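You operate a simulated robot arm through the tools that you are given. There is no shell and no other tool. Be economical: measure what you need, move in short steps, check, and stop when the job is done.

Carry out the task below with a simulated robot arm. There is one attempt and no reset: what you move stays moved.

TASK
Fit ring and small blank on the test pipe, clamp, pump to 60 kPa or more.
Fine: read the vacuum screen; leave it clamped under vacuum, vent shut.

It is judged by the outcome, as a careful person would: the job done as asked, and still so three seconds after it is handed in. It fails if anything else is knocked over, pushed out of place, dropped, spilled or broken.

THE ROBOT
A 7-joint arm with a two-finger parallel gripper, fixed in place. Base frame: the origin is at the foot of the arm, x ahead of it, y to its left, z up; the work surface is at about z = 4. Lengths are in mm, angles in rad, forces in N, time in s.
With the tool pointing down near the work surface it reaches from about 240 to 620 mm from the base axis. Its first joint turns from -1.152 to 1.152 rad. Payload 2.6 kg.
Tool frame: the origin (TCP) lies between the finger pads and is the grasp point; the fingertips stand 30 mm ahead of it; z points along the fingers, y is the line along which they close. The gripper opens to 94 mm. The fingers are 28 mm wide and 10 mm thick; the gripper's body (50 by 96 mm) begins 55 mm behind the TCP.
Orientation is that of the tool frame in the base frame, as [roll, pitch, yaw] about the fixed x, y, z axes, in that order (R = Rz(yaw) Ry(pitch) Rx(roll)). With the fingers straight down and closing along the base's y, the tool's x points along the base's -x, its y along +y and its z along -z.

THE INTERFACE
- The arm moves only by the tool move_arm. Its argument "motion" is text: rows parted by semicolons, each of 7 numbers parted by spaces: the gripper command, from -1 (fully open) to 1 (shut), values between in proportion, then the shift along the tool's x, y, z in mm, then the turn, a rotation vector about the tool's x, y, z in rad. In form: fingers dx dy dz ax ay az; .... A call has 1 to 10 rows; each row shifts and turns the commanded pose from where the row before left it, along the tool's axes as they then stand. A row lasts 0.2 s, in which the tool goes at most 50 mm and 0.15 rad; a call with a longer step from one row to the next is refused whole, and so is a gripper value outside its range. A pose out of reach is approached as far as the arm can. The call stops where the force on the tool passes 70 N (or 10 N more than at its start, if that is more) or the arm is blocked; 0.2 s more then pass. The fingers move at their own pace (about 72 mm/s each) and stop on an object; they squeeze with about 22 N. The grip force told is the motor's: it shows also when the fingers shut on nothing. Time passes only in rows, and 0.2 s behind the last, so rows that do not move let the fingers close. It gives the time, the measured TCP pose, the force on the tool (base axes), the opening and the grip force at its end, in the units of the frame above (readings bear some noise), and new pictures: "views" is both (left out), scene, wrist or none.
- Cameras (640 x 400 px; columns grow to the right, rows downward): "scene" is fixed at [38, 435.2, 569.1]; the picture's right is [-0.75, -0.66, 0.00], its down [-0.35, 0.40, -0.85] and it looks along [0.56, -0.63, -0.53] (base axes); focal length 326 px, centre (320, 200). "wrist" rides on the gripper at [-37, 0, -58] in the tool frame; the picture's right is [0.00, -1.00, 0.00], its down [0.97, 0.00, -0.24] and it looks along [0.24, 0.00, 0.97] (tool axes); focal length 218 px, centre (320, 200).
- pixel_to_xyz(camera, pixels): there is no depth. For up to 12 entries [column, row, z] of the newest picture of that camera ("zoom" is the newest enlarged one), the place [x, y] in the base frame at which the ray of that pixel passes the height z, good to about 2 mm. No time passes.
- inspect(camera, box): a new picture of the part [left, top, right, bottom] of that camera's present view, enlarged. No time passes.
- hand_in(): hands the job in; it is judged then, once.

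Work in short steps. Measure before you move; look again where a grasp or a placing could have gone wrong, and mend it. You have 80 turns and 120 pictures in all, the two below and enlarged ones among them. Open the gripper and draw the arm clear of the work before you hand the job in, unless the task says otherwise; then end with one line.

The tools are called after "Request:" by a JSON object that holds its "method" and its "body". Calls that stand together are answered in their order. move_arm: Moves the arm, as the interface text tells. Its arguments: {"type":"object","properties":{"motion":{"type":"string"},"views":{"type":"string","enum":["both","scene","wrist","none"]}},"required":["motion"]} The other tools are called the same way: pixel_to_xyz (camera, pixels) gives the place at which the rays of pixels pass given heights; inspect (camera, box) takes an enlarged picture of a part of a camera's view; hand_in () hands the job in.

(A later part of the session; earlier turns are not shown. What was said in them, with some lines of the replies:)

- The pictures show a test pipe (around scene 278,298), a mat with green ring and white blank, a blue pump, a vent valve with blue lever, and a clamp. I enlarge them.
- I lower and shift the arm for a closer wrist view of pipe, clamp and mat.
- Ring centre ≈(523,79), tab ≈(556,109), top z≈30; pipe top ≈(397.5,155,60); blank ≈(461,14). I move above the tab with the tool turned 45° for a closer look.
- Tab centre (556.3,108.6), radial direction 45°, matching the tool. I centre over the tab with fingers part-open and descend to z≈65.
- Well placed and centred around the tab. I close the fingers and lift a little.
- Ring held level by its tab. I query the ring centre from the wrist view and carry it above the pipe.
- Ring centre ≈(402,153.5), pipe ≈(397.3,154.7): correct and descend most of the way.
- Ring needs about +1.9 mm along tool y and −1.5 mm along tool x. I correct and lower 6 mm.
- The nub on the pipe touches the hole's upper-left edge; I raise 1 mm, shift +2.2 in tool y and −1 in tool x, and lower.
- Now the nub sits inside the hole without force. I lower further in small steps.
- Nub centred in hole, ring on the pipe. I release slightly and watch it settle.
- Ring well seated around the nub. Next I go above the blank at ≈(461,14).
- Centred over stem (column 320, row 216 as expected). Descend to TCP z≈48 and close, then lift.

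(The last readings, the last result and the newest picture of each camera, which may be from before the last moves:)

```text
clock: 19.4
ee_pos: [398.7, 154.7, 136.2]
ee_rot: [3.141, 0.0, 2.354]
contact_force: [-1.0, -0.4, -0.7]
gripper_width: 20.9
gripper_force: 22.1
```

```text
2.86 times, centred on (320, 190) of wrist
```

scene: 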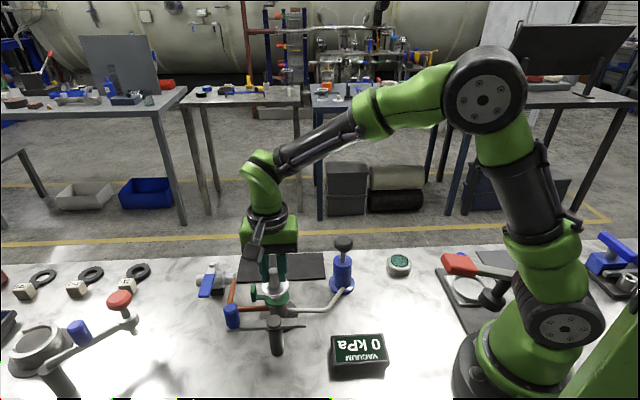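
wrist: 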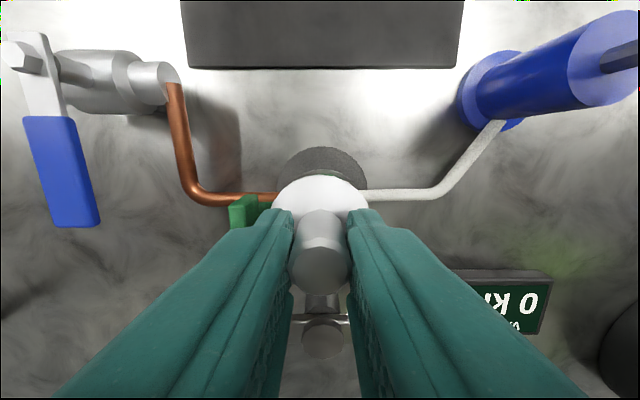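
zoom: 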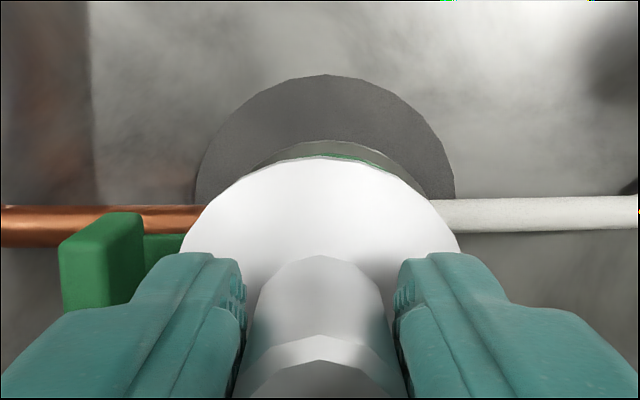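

Request:
{"method": "pixel_to_xyz", "body": {"camera": "zoom", "pixels": [[335, 140, 60], [325, 75, 6], [195, 190, 6], [455, 190, 6], [320, 157, 97], [320, 157, 94]]}}

Request:
{"method": "inspect", "body": {"camera": "scene", "box": [250, 270, 305, 310]}}

```text
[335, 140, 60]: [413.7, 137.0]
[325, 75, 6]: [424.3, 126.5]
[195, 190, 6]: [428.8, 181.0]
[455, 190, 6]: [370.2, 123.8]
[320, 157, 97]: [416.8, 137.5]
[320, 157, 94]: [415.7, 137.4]
```

```text
10.00 times, centred on (278, 290) of scene
```

zoom: 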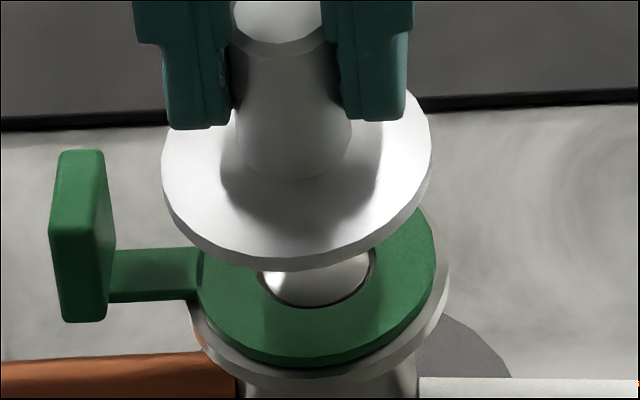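

Small correction (dy −1.7, dx +1.2) and descend to ~5 mm above the ring.

Request:
{"method": "move_arm", "body": {"motion": "1 1.2 -1.7 0 0 0 0; 1 0 0 12 0 0 0; 1 0 0 10 0 0 0; 1 0 0 0 0 0 0", "views": "wrist"}}

Request:
{"method": "inspect", "body": {"camera": "scene", "box": [250, 270, 305, 310]}}

Request:
{"method": "inspect", "body": {"camera": "wrist", "box": [230, 120, 410, 260]}}

```text
clock: 20.4
ee_pos: [397.2, 154.5, 115.5]
ee_rot: [3.141, 0.0, 2.354]
contact_force: [1.8, 0.1, -1.1]
gripper_width: 21.0
gripper_force: 21.6
```

wrist: 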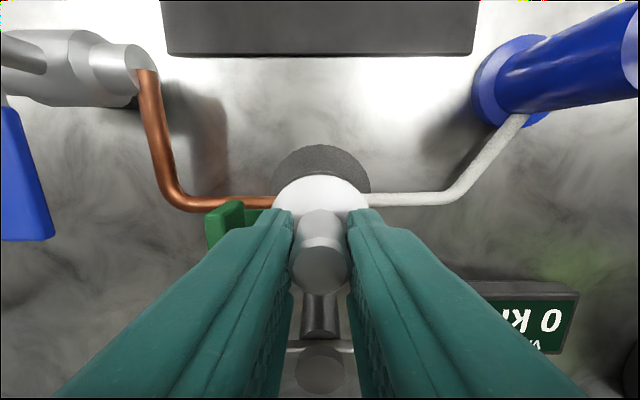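

```text
10.00 times, centred on (278, 290) of scene
```

zoom: 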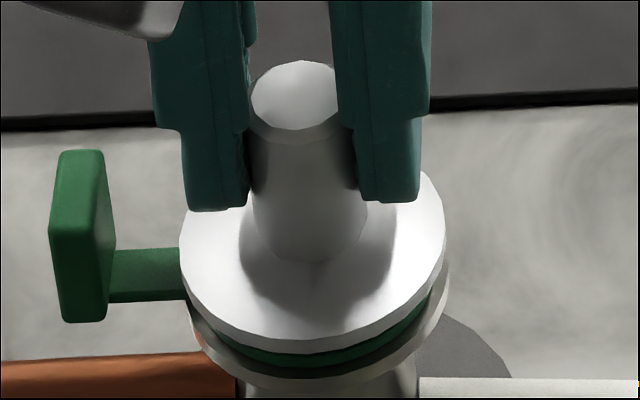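

```text
2.86 times, centred on (320, 190) of wrist
```

zoom: 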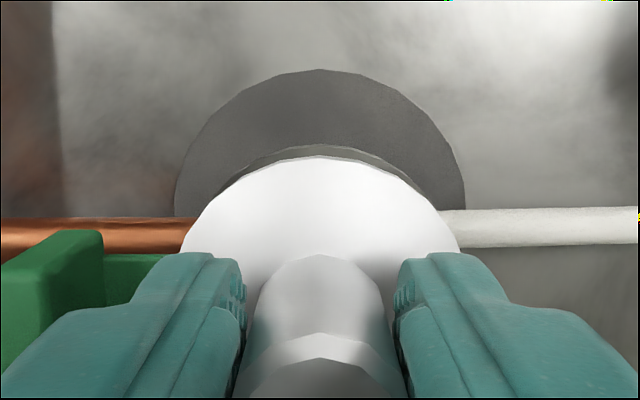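

Well aligned. Lower in small steps until contact.

Request:
{"method": "move_arm", "body": {"motion": "1 0 0 2 0 0 0; 1 0 0 2 0 0 0; 1 0 0 1.5 0 0 0; 1 0 0 0 0 0 0", "views": "none"}}

Request:
{"method": "inspect", "body": {"camera": "scene", "box": [250, 270, 305, 310]}}

```text
clock: 21.4
ee_pos: [397.0, 154.4, 110.8]
ee_rot: [3.14, 0.004, 2.356]
contact_force: [8.1, -8.1, 13.9]
gripper_width: 21.2
gripper_force: 21.9
```

```text
10.00 times, centred on (278, 290) of scene
```

zoom: 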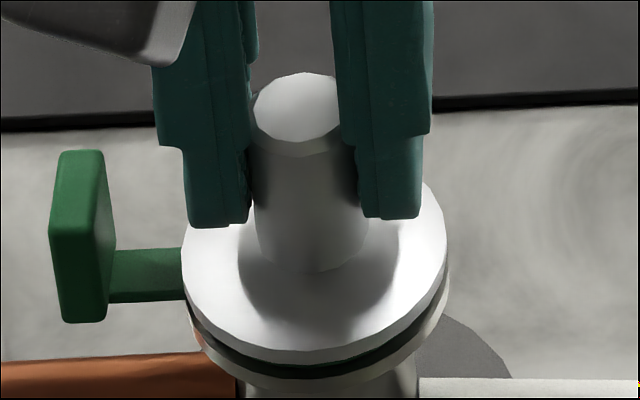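

Force pushes toward +v (−tool x): shift −1.3 in tool x and lower again.

Request:
{"method": "move_arm", "body": {"motion": "1 0 0 -1.5 0 0 0; 1 -1.3 0 0 0 0 0; 1 0 0 1.5 0 0 0; 1 0 0 0 0 0 0", "views": "none"}}

```text
clock: 22.4
ee_pos: [397.1, 154.5, 110.0]
ee_rot: [3.14, 0.0, 2.356]
contact_force: [11.9, -4.2, 7.8]
gripper_width: 20.7
gripper_force: 22.2
```

Request:
{"method": "move_arm", "body": {"motion": "1 0 0 -1 0 0 0; 1 -1 0.6 0 0 0 0; 1 0 0 1 0 0 0; 1 0 0 0.5 0 0 0; 1 0 0 0 0 0 0", "views": "none"}}

Request:
{"method": "inspect", "body": {"camera": "scene", "box": [250, 270, 305, 310]}}

```text
clock: 23.6
ee_pos: [396.8, 153.3, 108.0]
ee_rot: [-3.139, -0.004, 2.354]
contact_force: [-10.7, -0.9, 14.3]
gripper_width: 21.1
gripper_force: 22.2
```

```text
10.00 times, centred on (278, 290) of scene
```

zoom: 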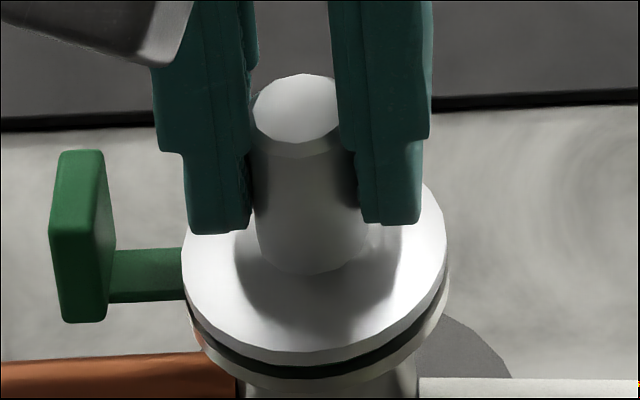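

The blank appears seated; forces are just from the grip. Release a bit and check.

Request:
{"method": "move_arm", "body": {"motion": "0.3 0 0 0 0 0 0; 0.3 0 0 0 0 0 0; 0.3 0 0 -10 0 0 0; 0.3 0 0 -40 0 0 0; 0.3 0 0 -40 0 0 0; 0.3 0 0 -20 0 0 0"}}

Request:
{"method": "inspect", "body": {"camera": "scene", "box": [230, 265, 320, 325]}}

Request:
{"method": "inspect", "body": {"camera": "wrist", "box": [230, 120, 410, 260]}}

```text
clock: 25.0
ee_pos: [399.4, 155.1, 220.0]
ee_rot: [-3.142, 0.001, 2.357]
contact_force: [0.0, 0.0, -1.2]
gripper_width: 33.1
gripper_force: 0.1
```

scene: 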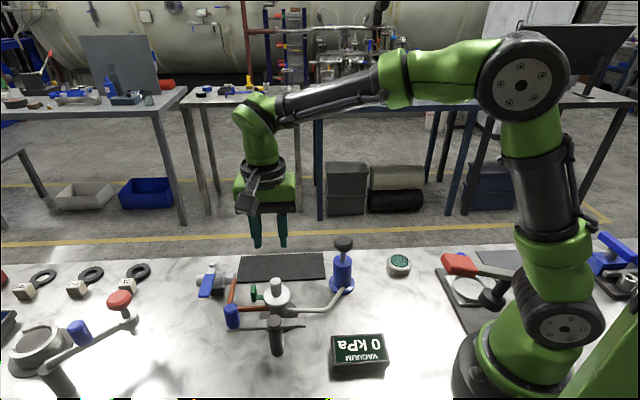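
wrist: 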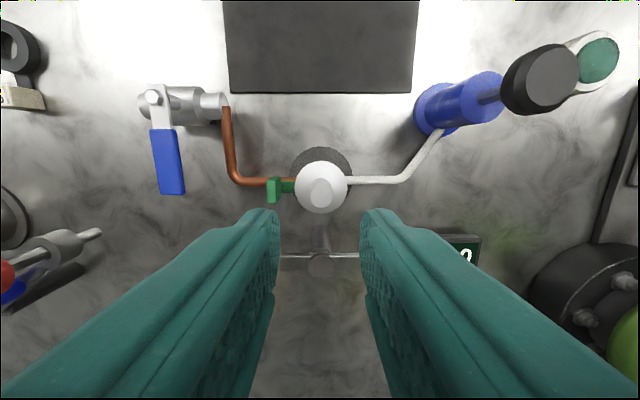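

```text
6.67 times, centred on (275, 295) of scene
```

zoom: 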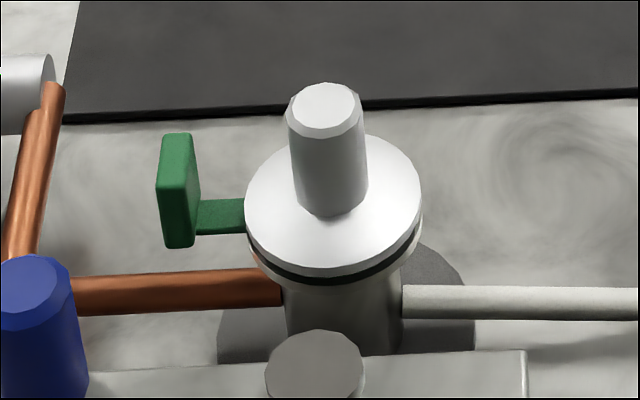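

```text
2.86 times, centred on (320, 190) of wrist
```

zoom: 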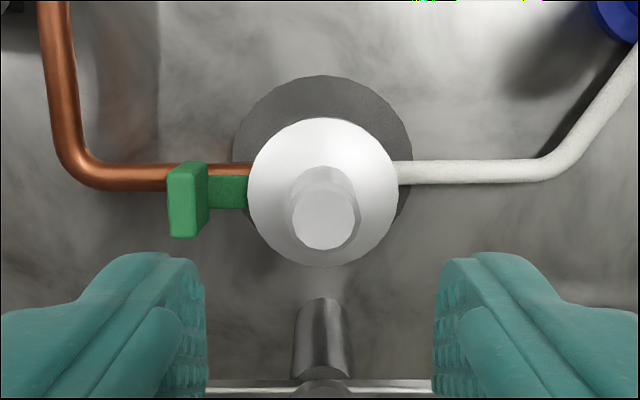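

Stack is level. Next the clamp: I measure the handle, the bar and the neighbouring red-knob clamp.

Request:
{"method": "pixel_to_xyz", "body": {"camera": "scene", "pixels": [[120, 298, 120], [120, 298, 160], [132, 325, 80], [132, 325, 120], [78, 332, 120], [231, 308, 100], [231, 308, 110], [234, 327, 70], [234, 327, 75]]}}

Request:
{"method": "move_arm", "body": {"motion": "0.3 22 13 0 0 0 0.131; 0.3 22 13 0 0 0 0.131; 0.3 0 0 0 0 0 0.131; 0.3 0 0 0 0 0 0.131; 0.3 0 0 0 0 0 0.131; 0.3 0 0 0 0 0 0.131; 0.3 0 0 0 0 0 0"}}

```text
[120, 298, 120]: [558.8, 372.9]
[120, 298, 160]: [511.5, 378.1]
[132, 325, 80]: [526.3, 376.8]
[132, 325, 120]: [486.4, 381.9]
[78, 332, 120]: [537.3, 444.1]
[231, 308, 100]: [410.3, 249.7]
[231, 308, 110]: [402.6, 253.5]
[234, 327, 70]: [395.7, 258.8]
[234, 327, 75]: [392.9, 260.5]
```

```text
clock: 26.6
ee_pos: [387.4, 205.5, 218.7]
ee_rot: [3.142, -0.001, 1.568]
contact_force: [-0.1, 0.6, -0.2]
gripper_width: 33.0
gripper_force: 0.0
```

scene: 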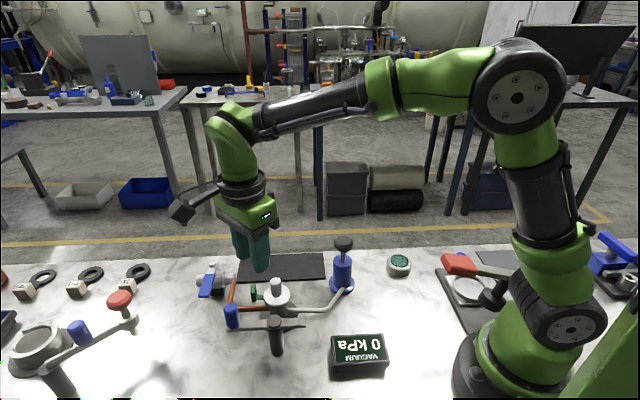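
wrist: 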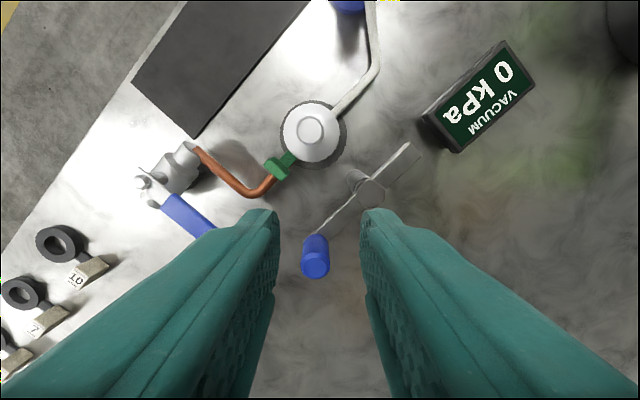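

Request:
{"method": "inspect", "body": {"camera": "wrist", "box": [260, 90, 430, 290]}}

Request:
{"method": "inspect", "body": {"camera": "scene", "box": [215, 275, 315, 360]}}

Request:
{"method": "pixel_to_xyz", "body": {"camera": "wrist", "pixels": [[316, 266, 100], [316, 266, 105], [316, 266, 110], [370, 191, 80], [370, 191, 85], [354, 176, 4], [413, 148, 70], [413, 148, 76], [318, 240, 76]]}}

```text
2.00 times, centred on (345, 190) of wrist
```

zoom: 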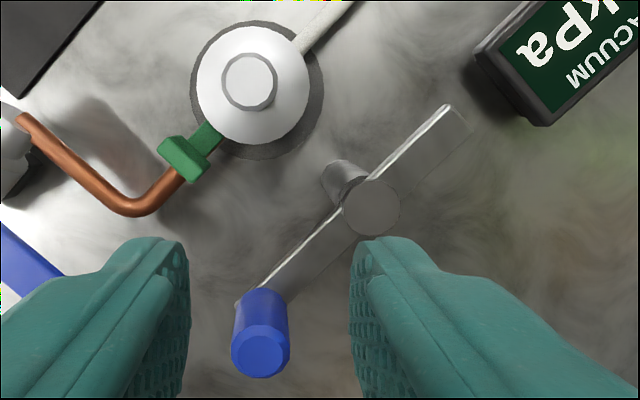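

```text
4.71 times, centred on (265, 318) of scene
```

zoom: 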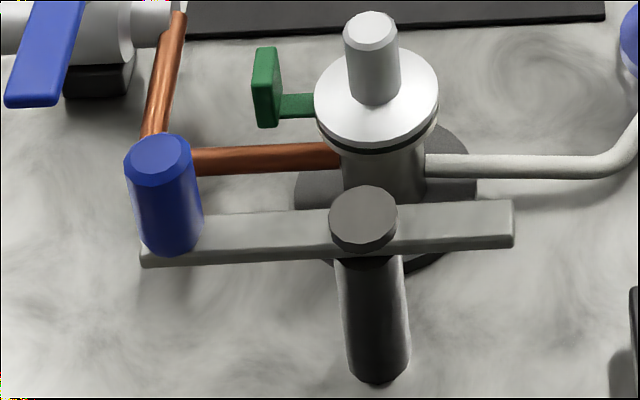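

```text
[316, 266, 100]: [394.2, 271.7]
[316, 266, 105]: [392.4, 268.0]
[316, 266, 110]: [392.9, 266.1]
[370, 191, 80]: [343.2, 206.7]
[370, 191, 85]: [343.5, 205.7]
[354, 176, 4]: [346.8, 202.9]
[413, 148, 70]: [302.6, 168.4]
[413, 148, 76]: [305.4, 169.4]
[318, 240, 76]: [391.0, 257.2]
```

Handle ≈(391.5,257), top z≈116; pivot ≈(344,206), free end ≈55 mm from pivot. I go above the handle with the fingers spanning base x.

Request:
{"method": "move_arm", "body": {"motion": "0.1 26 2 0 0 0 0; 0.1 25.5 2 0 0 0 0; 0.1 0 0 35 0 0 0; 0.1 0 0 25 0 0 0; 0.1 0 0 0 0 0 0"}}

Request:
{"method": "inspect", "body": {"camera": "scene", "box": [190, 240, 310, 340]}}

```text
clock: 27.8
ee_pos: [392.3, 254.1, 159.4]
ee_rot: [-3.14, 0.001, 1.57]
contact_force: [0.4, 0.5, -0.9]
gripper_width: 42.1
gripper_force: 0.0
```

scene: 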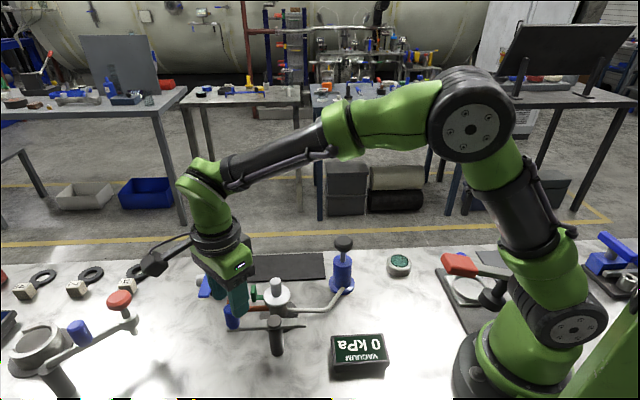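
wrist: 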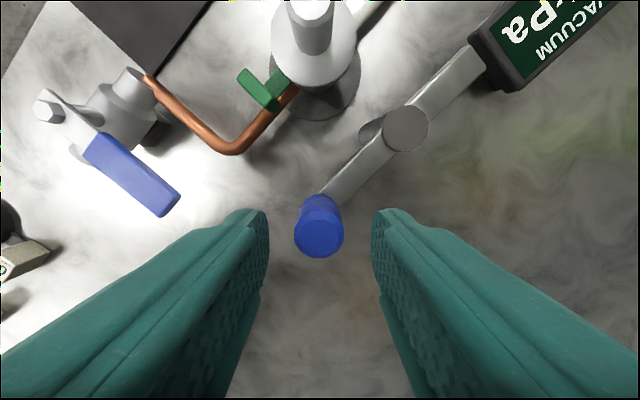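

```text
4.00 times, centred on (250, 290) of scene
```

zoom: 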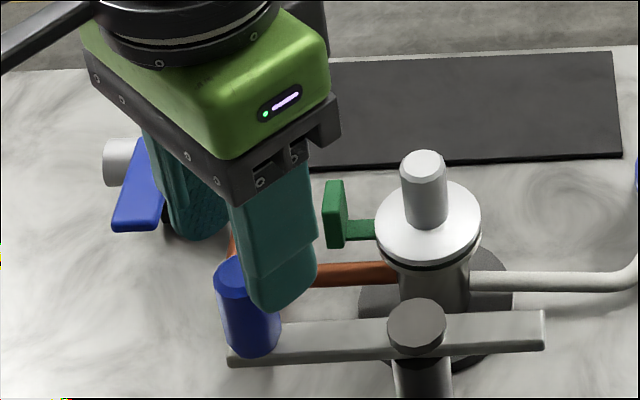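

Handle centred in column; about 6 mm further along tool x. I adjust and descend around it, then narrow to a cage.

Request:
{"method": "move_arm", "body": {"motion": "0.1 5 0 20 0 0 0; 0.1 0 0 20 0 0 0; 0.1 0 0 0 0 0 0; 0.42 0 0 0 0 0 0; 0.42 0 0 0 0 0 0"}}

Request:
{"method": "inspect", "body": {"camera": "scene", "box": [190, 240, 310, 340]}}

```text
clock: 29.0
ee_pos: [394.3, 258.9, 118.4]
ee_rot: [-3.141, -0.002, 1.569]
contact_force: [-0.8, -0.1, -0.2]
gripper_width: 27.3
gripper_force: 0.1
```

scene: 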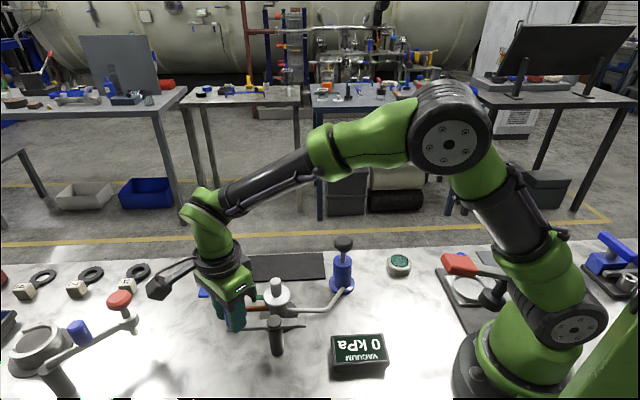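
wrist: 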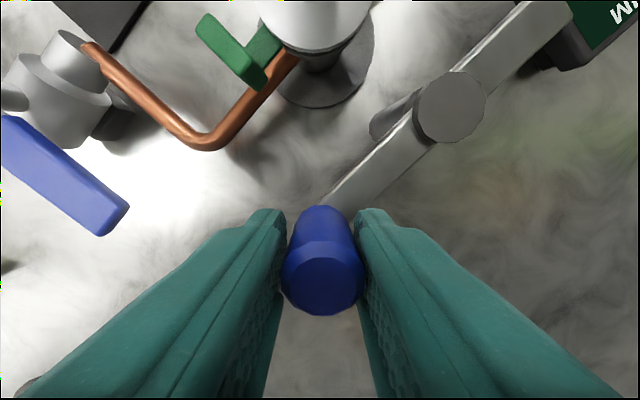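

```text
4.00 times, centred on (250, 290) of scene
```

zoom: 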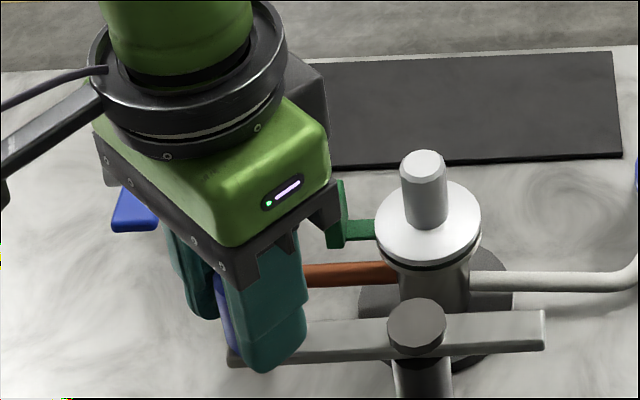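

Handle caged. I swing it the first 15° about the pivot.

Request:
{"method": "move_arm", "body": {"motion": "0.42 6 -7 0 0 0 0; 0.42 4.9 -8.3 0 0 0 0; 0.42 0 0 0 0 0 0"}}

Request:
{"method": "inspect", "body": {"camera": "scene", "box": [190, 250, 330, 360]}}

```text
clock: 29.8
ee_pos: [376.7, 268.1, 118.0]
ee_rot: [-3.14, 0.0, 1.567]
contact_force: [0.1, 0.9, 0.2]
gripper_width: 27.4
gripper_force: 0.5
```

scene: 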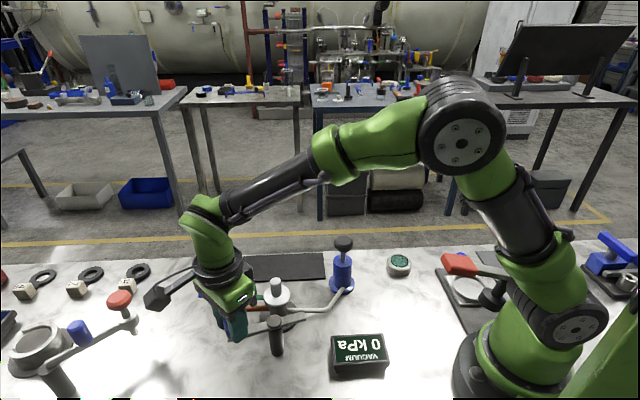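
wrist: 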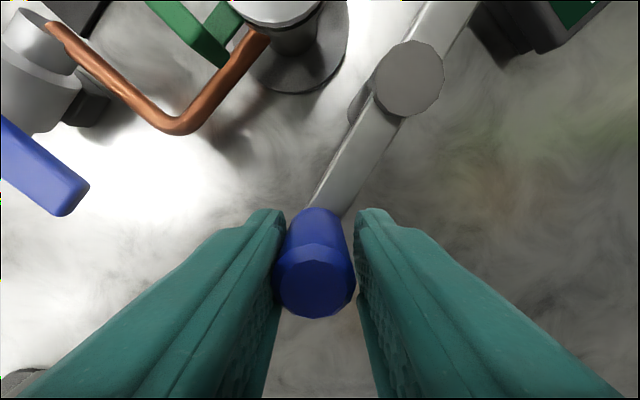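

```text
3.64 times, centred on (260, 305) of scene
```

zoom: 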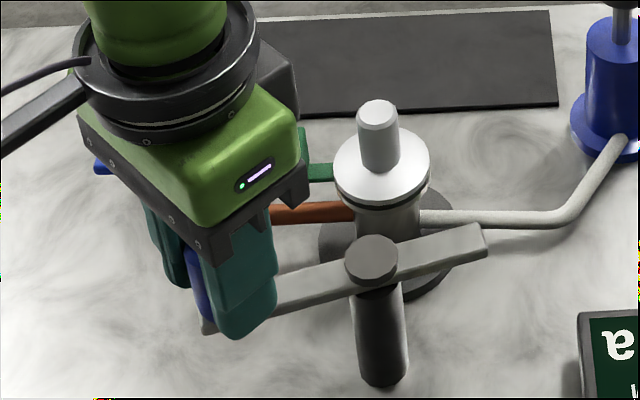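

Swinging freely. Continue to about 107°.

Request:
{"method": "move_arm", "body": {"motion": "0.42 3.8 -8.6 0 0 0 0; 0.42 2.8 -9 0 0 0 0; 0.42 1.5 -9.3 0 0 0 0; 0.42 0.3 -9.4 0 0 0 0; 0.42 -0.9 -9.3 0 0 0 0; 0.42 -2.2 -9.2 0 0 0 0; 0.42 0 0 0 0 0 0"}}

Request:
{"method": "inspect", "body": {"camera": "scene", "box": [190, 250, 330, 360]}}

```text
clock: 31.4
ee_pos: [323.1, 277.3, 118.6]
ee_rot: [-3.141, 0.0, 1.568]
contact_force: [0.8, 0.1, 0.5]
gripper_width: 27.9
gripper_force: 0.1
```

scene: 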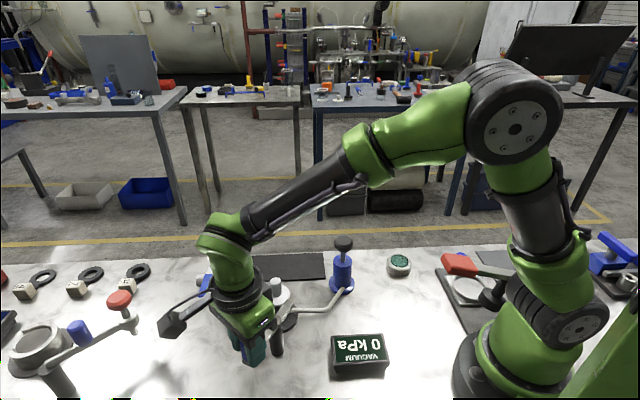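
wrist: 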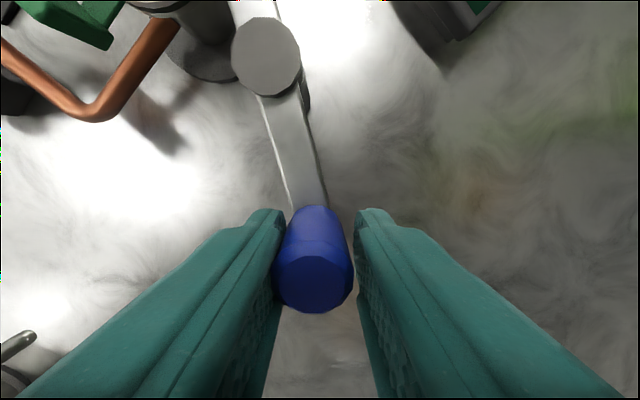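

```text
3.64 times, centred on (260, 305) of scene
```

zoom: 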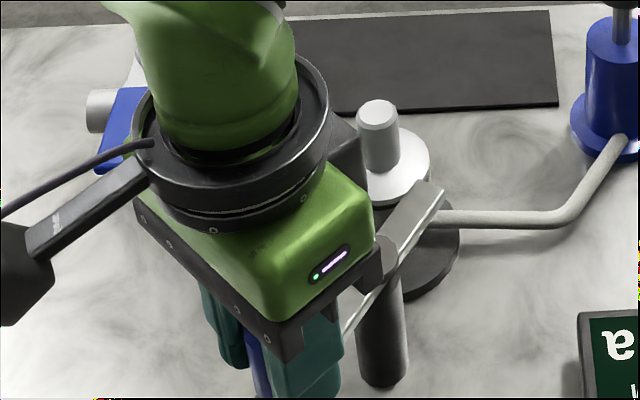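

Request:
{"method": "inspect", "body": {"camera": "scene", "box": [260, 270, 320, 320]}}

```text
8.00 times, centred on (290, 295) of scene
```

zoom: 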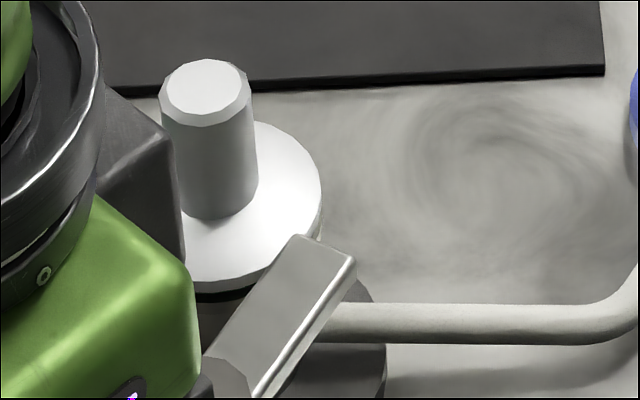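

Bar appears to run above the flange. Continue gently by ~8° and check force.

Request:
{"method": "move_arm", "body": {"motion": "0.42 -1.7 -4.5 0 0 0 0; 0.42 -1.7 -4.4 0 0 0 0; 0.42 0 0 0 0 0 0", "views": "none"}}

Request:
{"method": "inspect", "body": {"camera": "scene", "box": [260, 270, 320, 320]}}

```text
clock: 32.2
ee_pos: [314.6, 273.0, 118.8]
ee_rot: [3.14, -0.001, 1.57]
contact_force: [0.5, -0.1, 0.1]
gripper_width: 27.6
gripper_force: 0.1
```

```text
8.00 times, centred on (290, 295) of scene
```

zoom: 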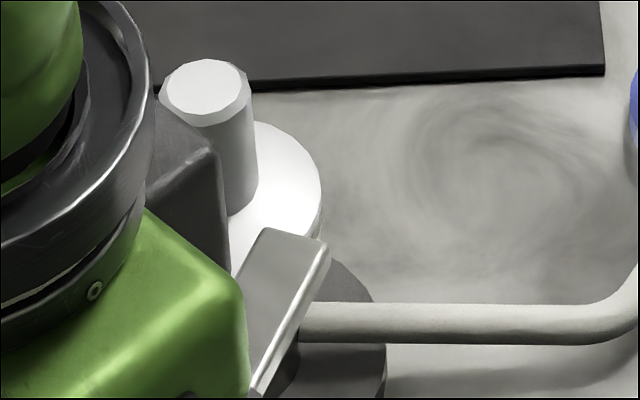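

No contact force yet. Next 8°, then on toward 130°.

Request:
{"method": "move_arm", "body": {"motion": "0.42 -2.1 -4.2 0 0 0 0; 0.42 -2.3 -4.1 0 0 0 0; 0.42 0 0 0 0 0 0", "views": "none"}}

Request:
{"method": "inspect", "body": {"camera": "scene", "box": [260, 270, 320, 320]}}

```text
clock: 33.0
ee_pos: [304.3, 269.7, 119.0]
ee_rot: [-3.14, 0.0, 1.569]
contact_force: [0.3, 0.0, 0.4]
gripper_width: 27.7
gripper_force: 0.3
```

```text
8.00 times, centred on (290, 295) of scene
```

zoom: 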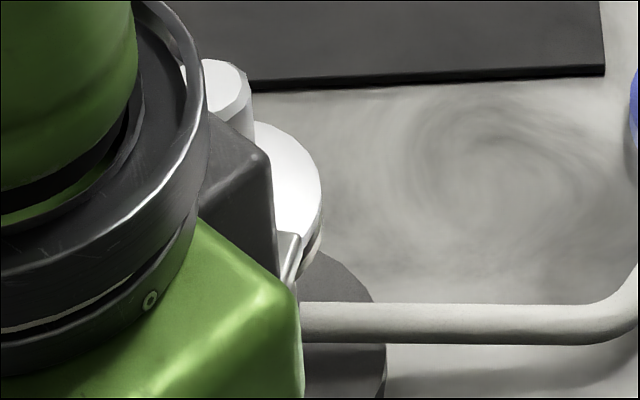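

Request:
{"method": "move_arm", "body": {"motion": "0.42 -2.7 -3.8 0 0 0 0; 0.42 -2.8 -3.8 0 0 0 0; 0.42 -3.2 -3.5 0 0 0 0; 0.42 -3.3 -3.4 0 0 0 0; 0.42 0 0 0 0 0 0"}}

```text
clock: 34.2
ee_pos: [291.2, 258.3, 119.7]
ee_rot: [3.141, -0.001, 1.57]
contact_force: [-0.7, -0.4, -0.3]
gripper_width: 27.3
gripper_force: 0.0
```

scene: 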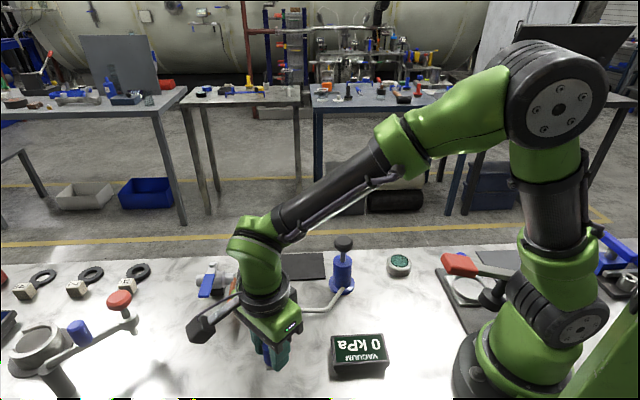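
wrist: 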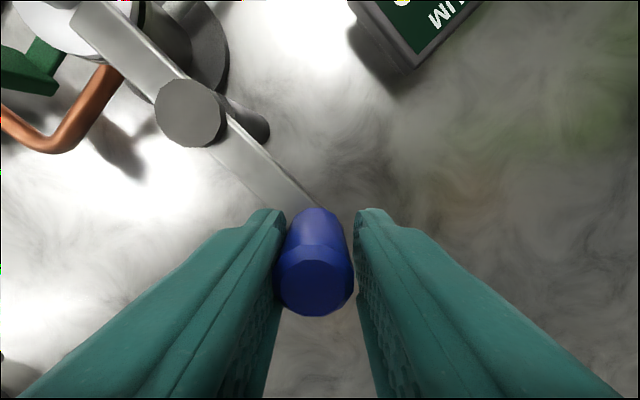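

Swung to the pipe without resistance. I open and withdraw up to inspect the clamp state.

Request:
{"method": "move_arm", "body": {"motion": "0.1 0 0 0 0 0 0; 0.1 0 0 -40 0 0 0; 0.1 0 0 -40 0 0 0; 0.1 40 0 0 0 0 0; 0.1 40 0 0 0 0 0; 0.1 40 0 0 0 0 0"}}

Request:
{"method": "inspect", "body": {"camera": "scene", "box": [225, 260, 325, 360]}}

Request:
{"method": "inspect", "body": {"camera": "wrist", "box": [150, 0, 410, 180]}}

```text
clock: 35.6
ee_pos: [290.7, 379.6, 202.1]
ee_rot: [-3.141, 0.0, 1.57]
contact_force: [0.3, 0.2, -0.5]
gripper_width: 42.5
gripper_force: 0.1
```

scene: 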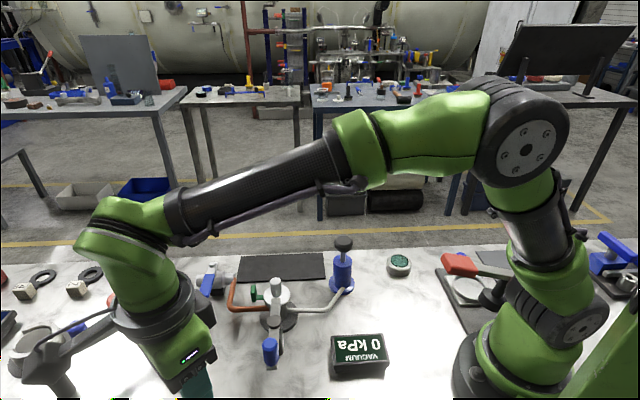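
wrist: 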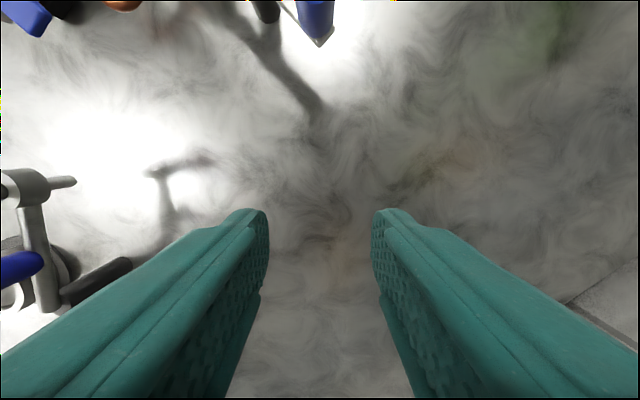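

```text
4.00 times, centred on (275, 310) of scene
```

zoom: 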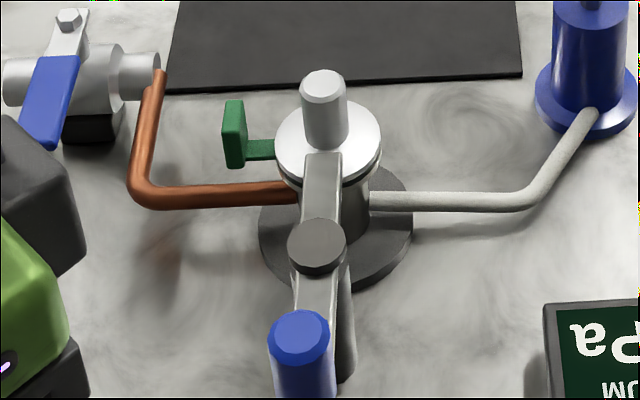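

```text
2.22 times, centred on (280, 90) of wrist
```

zoom: 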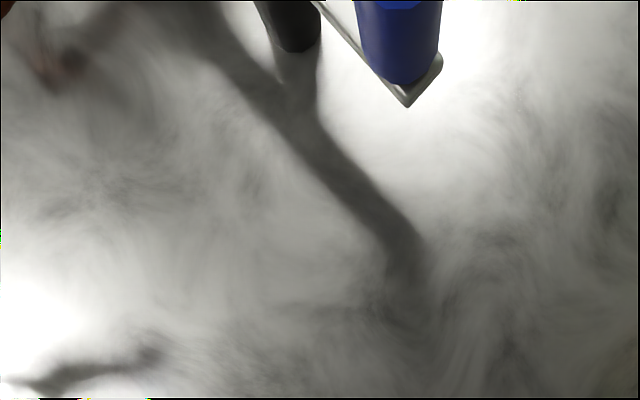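

Request:
{"method": "inspect", "body": {"camera": "scene", "box": [255, 275, 305, 345]}}

Request:
{"method": "inspect", "body": {"camera": "scene", "box": [262, 280, 297, 310]}}

```text
5.71 times, centred on (280, 310) of scene
```

zoom: 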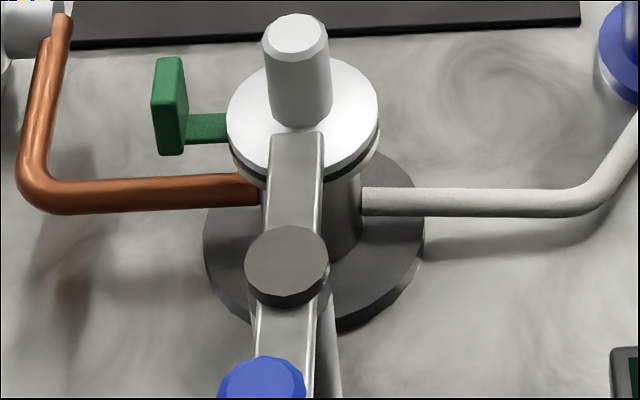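

```text
13.33 times, centred on (280, 295) of scene
```

zoom: 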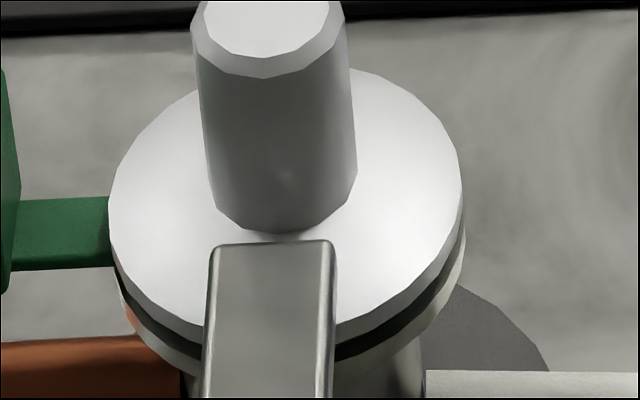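

Bar end lies over the flange against the stem. Next I approach the pump and measure its knob.

Request:
{"method": "pixel_to_xyz", "body": {"camera": "scene", "pixels": [[343, 243, 120], [343, 243, 130], [343, 243, 140], [342, 287, 8]]}}

Request:
{"method": "move_arm", "body": {"motion": "0.1 -48 9 0 0 0 0; 0.1 -48 9 0 0 0 0; 0.1 -48 9 0 0 0 0; 0.1 -48 9 0 0 0 0; 0.1 -48 9 0 0 0 0; 0.1 -48 9 0 0 0 0; 0.1 -48 9 0 0 0 0; 0.1 0 0 0 0 0 0"}}

```text
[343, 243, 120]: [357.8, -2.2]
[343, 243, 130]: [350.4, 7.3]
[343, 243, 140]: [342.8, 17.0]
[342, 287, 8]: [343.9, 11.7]
```

```text
clock: 37.4
ee_pos: [351.1, 41.5, 199.9]
ee_rot: [3.141, 0.0, 1.568]
contact_force: [0.5, -0.1, -0.3]
gripper_width: 42.5
gripper_force: 0.0
```

scene: 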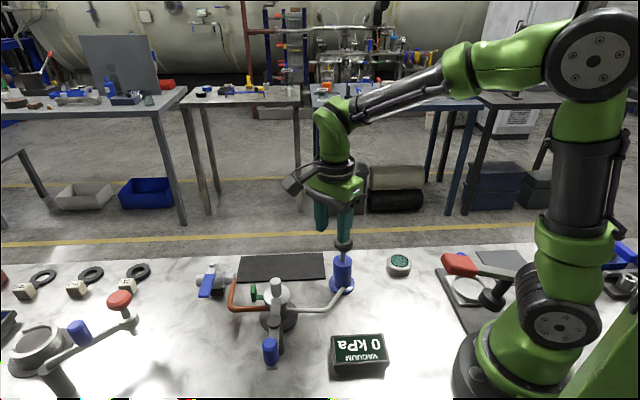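
wrist: 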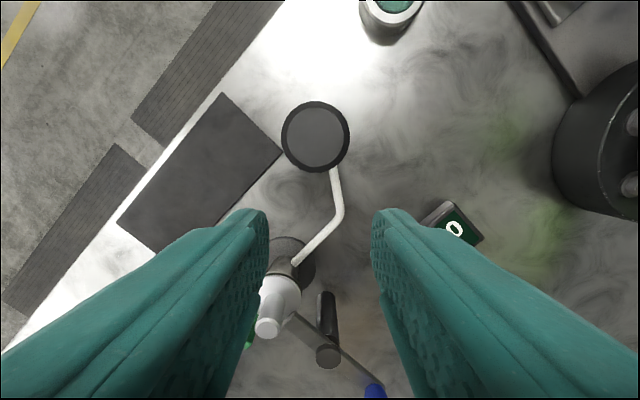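

Request:
{"method": "pixel_to_xyz", "body": {"camera": "wrist", "pixels": [[316, 137, 115], [316, 137, 120], [316, 137, 125], [316, 137, 130], [282, 137, 122], [350, 137, 122]]}}

Request:
{"method": "inspect", "body": {"camera": "scene", "box": [305, 220, 380, 300]}}

```text
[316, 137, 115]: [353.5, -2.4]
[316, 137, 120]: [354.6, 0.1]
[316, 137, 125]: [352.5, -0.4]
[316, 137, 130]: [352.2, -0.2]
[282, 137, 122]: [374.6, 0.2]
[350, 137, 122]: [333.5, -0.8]
```

```text
5.00 times, centred on (342, 260) of scene
```

zoom: 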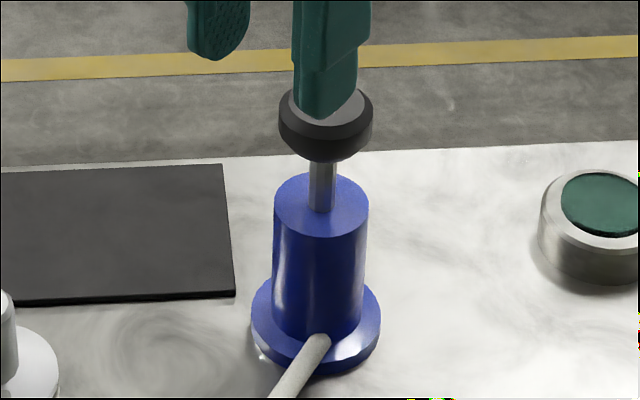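

Knob centre ≈(353.5,0), top z≈123. I close the fingers, centre above it and lower to just above.

Request:
{"method": "move_arm", "body": {"motion": "1 -41.5 2.4 0 0 0 0; 1 0 0 20 0 0 0; 1 0 0 17 0 0 0; 1 0 0 0 0 0 0; 1 0 0 0 0 0 0"}}

Request:
{"method": "inspect", "body": {"camera": "scene", "box": [305, 220, 380, 300]}}

```text
clock: 38.6
ee_pos: [353.7, -0.2, 164.5]
ee_rot: [3.14, 0.0, 1.57]
contact_force: [-0.5, 0.2, 0.3]
gripper_width: 0.2
gripper_force: 22.1
```

scene: 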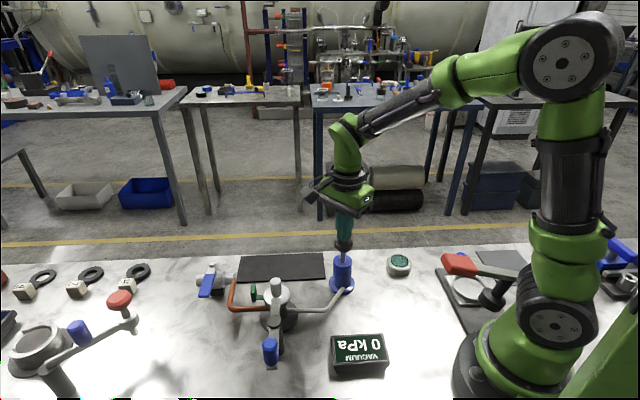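
wrist: 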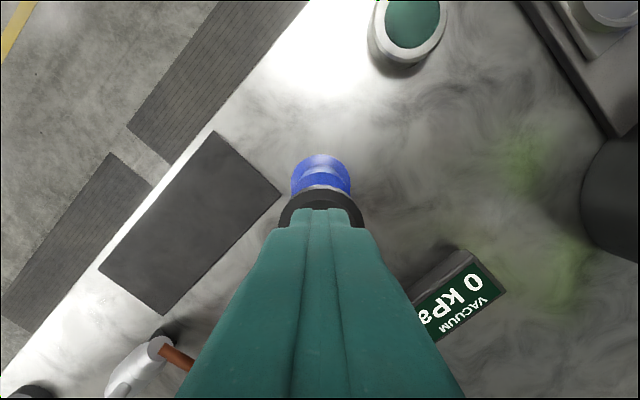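

```text
5.00 times, centred on (342, 260) of scene
```

zoom: 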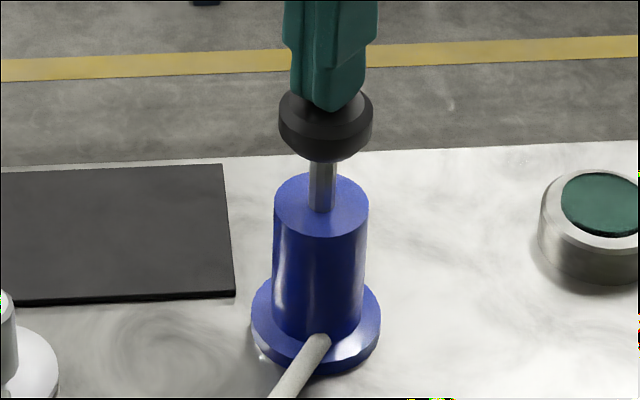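

Press down the plunger gently by 20 mm and read the screen.

Request:
{"method": "move_arm", "body": {"motion": "1 0 0 7 0 0 0; 1 0 0 7 0 0 0; 1 0 0 7 0 0 0; 1 0 0 0 0 0 0", "views": "scene"}}

Request:
{"method": "inspect", "body": {"camera": "scene", "box": [260, 220, 410, 390]}}

```text
clock: 39.6
ee_pos: [355.0, -2.4, 142.6]
ee_rot: [3.141, 0.0, 1.568]
contact_force: [-1.6, 0.3, 3.9]
gripper_width: 0.0
gripper_force: 21.7
```

scene: 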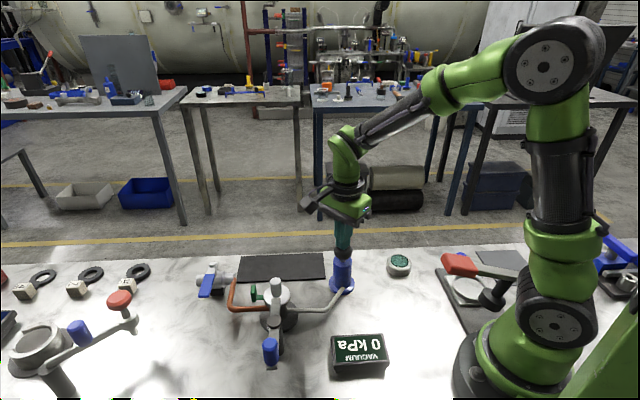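

```text
2.35 times, centred on (335, 305) of scene
```

zoom: 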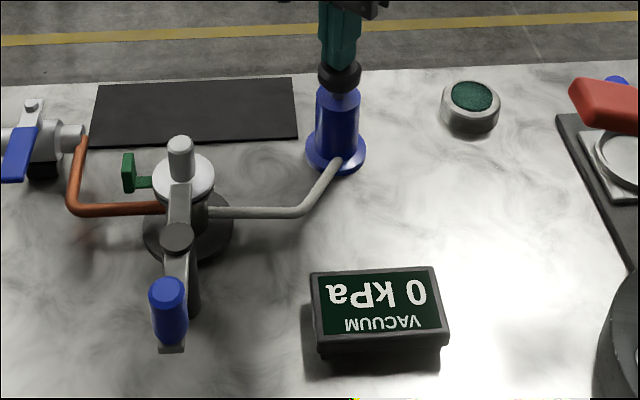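

Plunger moves down with ~4 N; still 0 kPa. I press a bit further, then let it return and look.

Request:
{"method": "move_arm", "body": {"motion": "1 0 0 5 0 0 0; 1 0 0 5 0 0 0; 1 0 0 0 0 0 0; 1 0 0 -10 0 0 0; 1 0 0 -10 0 0 0; 1 0 0 -12 0 0 0; 1 0 0 0 0 0 0; 1 0 0 0 0 0 0", "views": "scene"}}

Request:
{"method": "inspect", "body": {"camera": "scene", "box": [260, 220, 410, 390]}}

```text
clock: 41.4
ee_pos: [357.4, 0.8, 162.8]
ee_rot: [-3.141, 0.001, 1.568]
contact_force: [-0.3, 0.4, -0.9]
gripper_width: 0.0
gripper_force: 22.1
```

scene: 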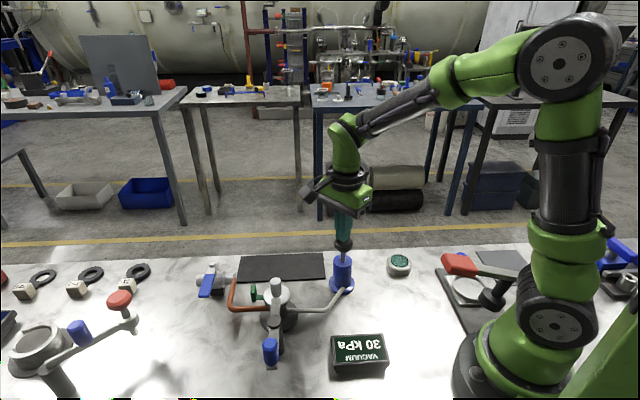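

```text
2.35 times, centred on (335, 305) of scene
```

zoom: 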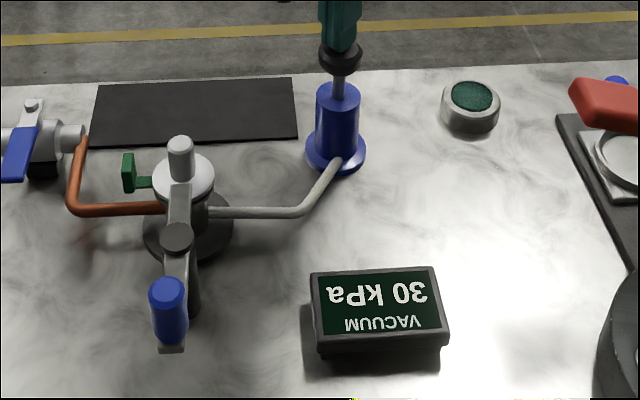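

30 kPa after one stroke, plunger springs back. I make another full stroke.

Request:
{"method": "move_arm", "body": {"motion": "1 0 0 8 0 0 0; 1 0 0 8 0 0 0; 1 0 0 8 0 0 0; 1 0 0 8 0 0 0; 1 0 0 0 0 0 0; 1 0 0 -12 0 0 0; 1 0 0 -10 0 0 0; 1 0 0 -10 0 0 0; 1 0 0 0 0 0 0", "views": "none"}}

Request:
{"method": "inspect", "body": {"camera": "scene", "box": [260, 220, 410, 390]}}

```text
clock: 43.4
ee_pos: [355.1, -0.7, 165.3]
ee_rot: [3.141, 0.001, 1.569]
contact_force: [-0.1, 0.4, 0.3]
gripper_width: 0.0
gripper_force: 22.0
```

```text
2.35 times, centred on (335, 305) of scene
```

zoom: 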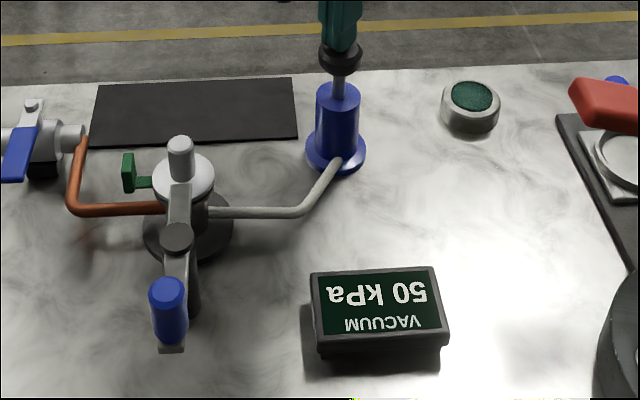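

Now 50 kPa. One more stroke, then a wait to check for leakage.

Request:
{"method": "move_arm", "body": {"motion": "1 0 0 8 0 0 0; 1 0 0 8 0 0 0; 1 0 0 8 0 0 0; 1 0 0 8 0 0 0; 1 0 0 0 0 0 0; 1 0 0 -12 0 0 0; 1 0 0 -10 0 0 0; 1 0 0 -10 0 0 0; 1 0 0 0 0 0 0", "views": "none"}}

Request:
{"method": "inspect", "body": {"camera": "scene", "box": [260, 220, 410, 390]}}

Request:
{"method": "move_arm", "body": {"motion": "1 0 0 8 0 0 0; 1 0 0 8 0 0 0; 1 0 0 8 0 0 0; 1 0 0 8 0 0 0; 1 0 0 0 0 0 0; 1 0 0 -12 0 0 0; 1 0 0 -10 0 0 0; 1 0 0 -10 0 0 0; 1 0 0 0 0 0 0", "views": "none"}}

Request:
{"method": "inspect", "body": {"camera": "scene", "box": [260, 220, 410, 390]}}

```text
clock: 45.4
ee_pos: [356.8, -1.8, 163.6]
ee_rot: [-3.141, 0.001, 1.568]
contact_force: [-0.4, -0.3, 0.1]
gripper_width: 0.1
gripper_force: 21.7
```

```text
2.35 times, centred on (335, 305) of scene
```

zoom: 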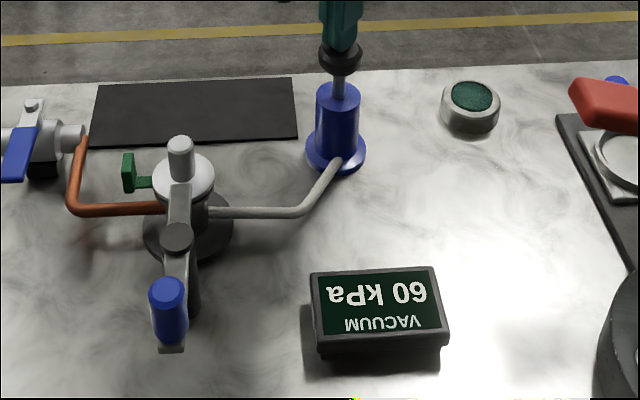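

```text
clock: 47.4
ee_pos: [356.3, 1.4, 165.2]
ee_rot: [-3.141, 0.001, 1.568]
contact_force: [0.5, -0.2, -0.3]
gripper_width: 0.0
gripper_force: 22.0
```

```text
2.35 times, centred on (335, 305) of scene
```

zoom: 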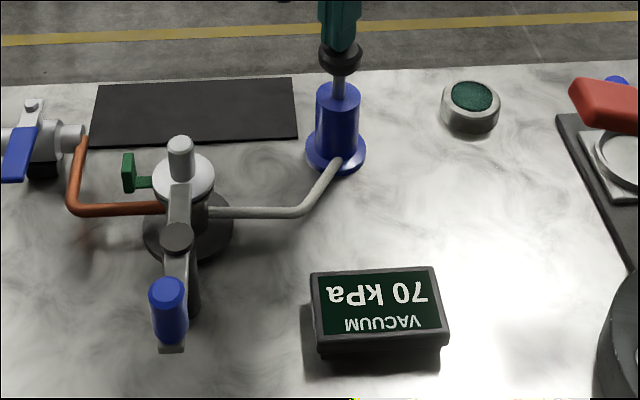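

70 kPa. I withdraw upward, open the gripper, and wait to see whether it holds.

Request:
{"method": "move_arm", "body": {"motion": "1 0 0 -30 0 0 0; 1 0 0 -40 0 0 0; -1 0 0 -30 0 0 0; -1 0 0 0 0 0 0; -1 0 0 0 0 0 0; -1 0 0 0 0 0 0; -1 0 0 0 0 0 0; -1 0 0 0 0 0 0; -1 0 0 0 0 0 0; -1 0 0 0 0 0 0", "views": "none"}}

Request:
{"method": "move_arm", "body": {"motion": "-1 0 0 0 0 0 0; -1 0 0 0 0 0 0; -1 0 0 0 0 0 0; -1 0 0 0 0 0 0; -1 0 0 0 0 0 0; -1 0 0 0 0 0 0; -1 0 0 0 0 0 0; -1 0 0 0 0 0 0; -1 0 0 0 0 0 0; -1 0 0 0 0 0 0", "views": "scene"}}

Request:
{"method": "inspect", "body": {"camera": "scene", "box": [190, 240, 400, 390]}}

```text
clock: 49.6
ee_pos: [356.1, 1.5, 265.6]
ee_rot: [-3.142, 0.001, 1.568]
contact_force: [0.3, 0.3, 0.1]
gripper_width: 94.1
gripper_force: 0.0
```

```text
clock: 51.8
ee_pos: [355.0, 1.7, 266.1]
ee_rot: [3.141, 0.0, 1.57]
contact_force: [0.8, 0.9, 0.6]
gripper_width: 94.2
gripper_force: 0.1
```

scene: 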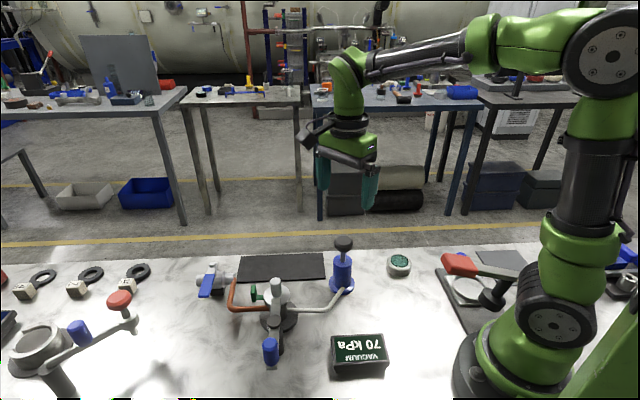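

```text
2.67 times, centred on (295, 315) of scene
```

zoom: 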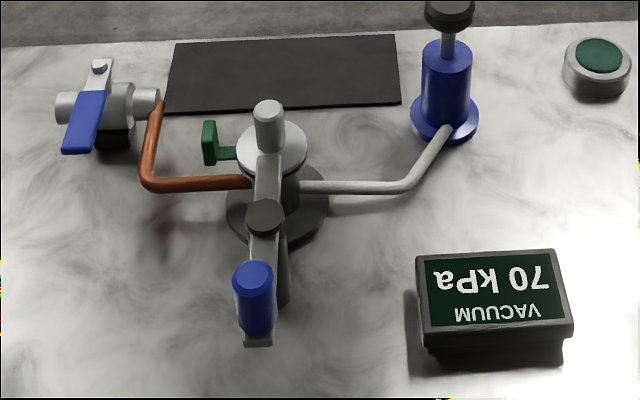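

The screen holds 70 kPa, the clamp bar is over the blank, the vent lever has not moved, and the arm is clear with the gripper open. I hand it in.

Request:
{"method": "hand_in", "body": {}}

```text
The job is handed in.
```

The ring and small blank are on the test pipe with the clamp bar swung over the blank. The vacuum screen read 70 kPa and was steady for about 4 s before hand-in. The vent lever was not touched and sits crosswise to the pipe, which I took as shut. The bar met no resistance as it swung over, so I judged the clamp by its position and the steady reading.
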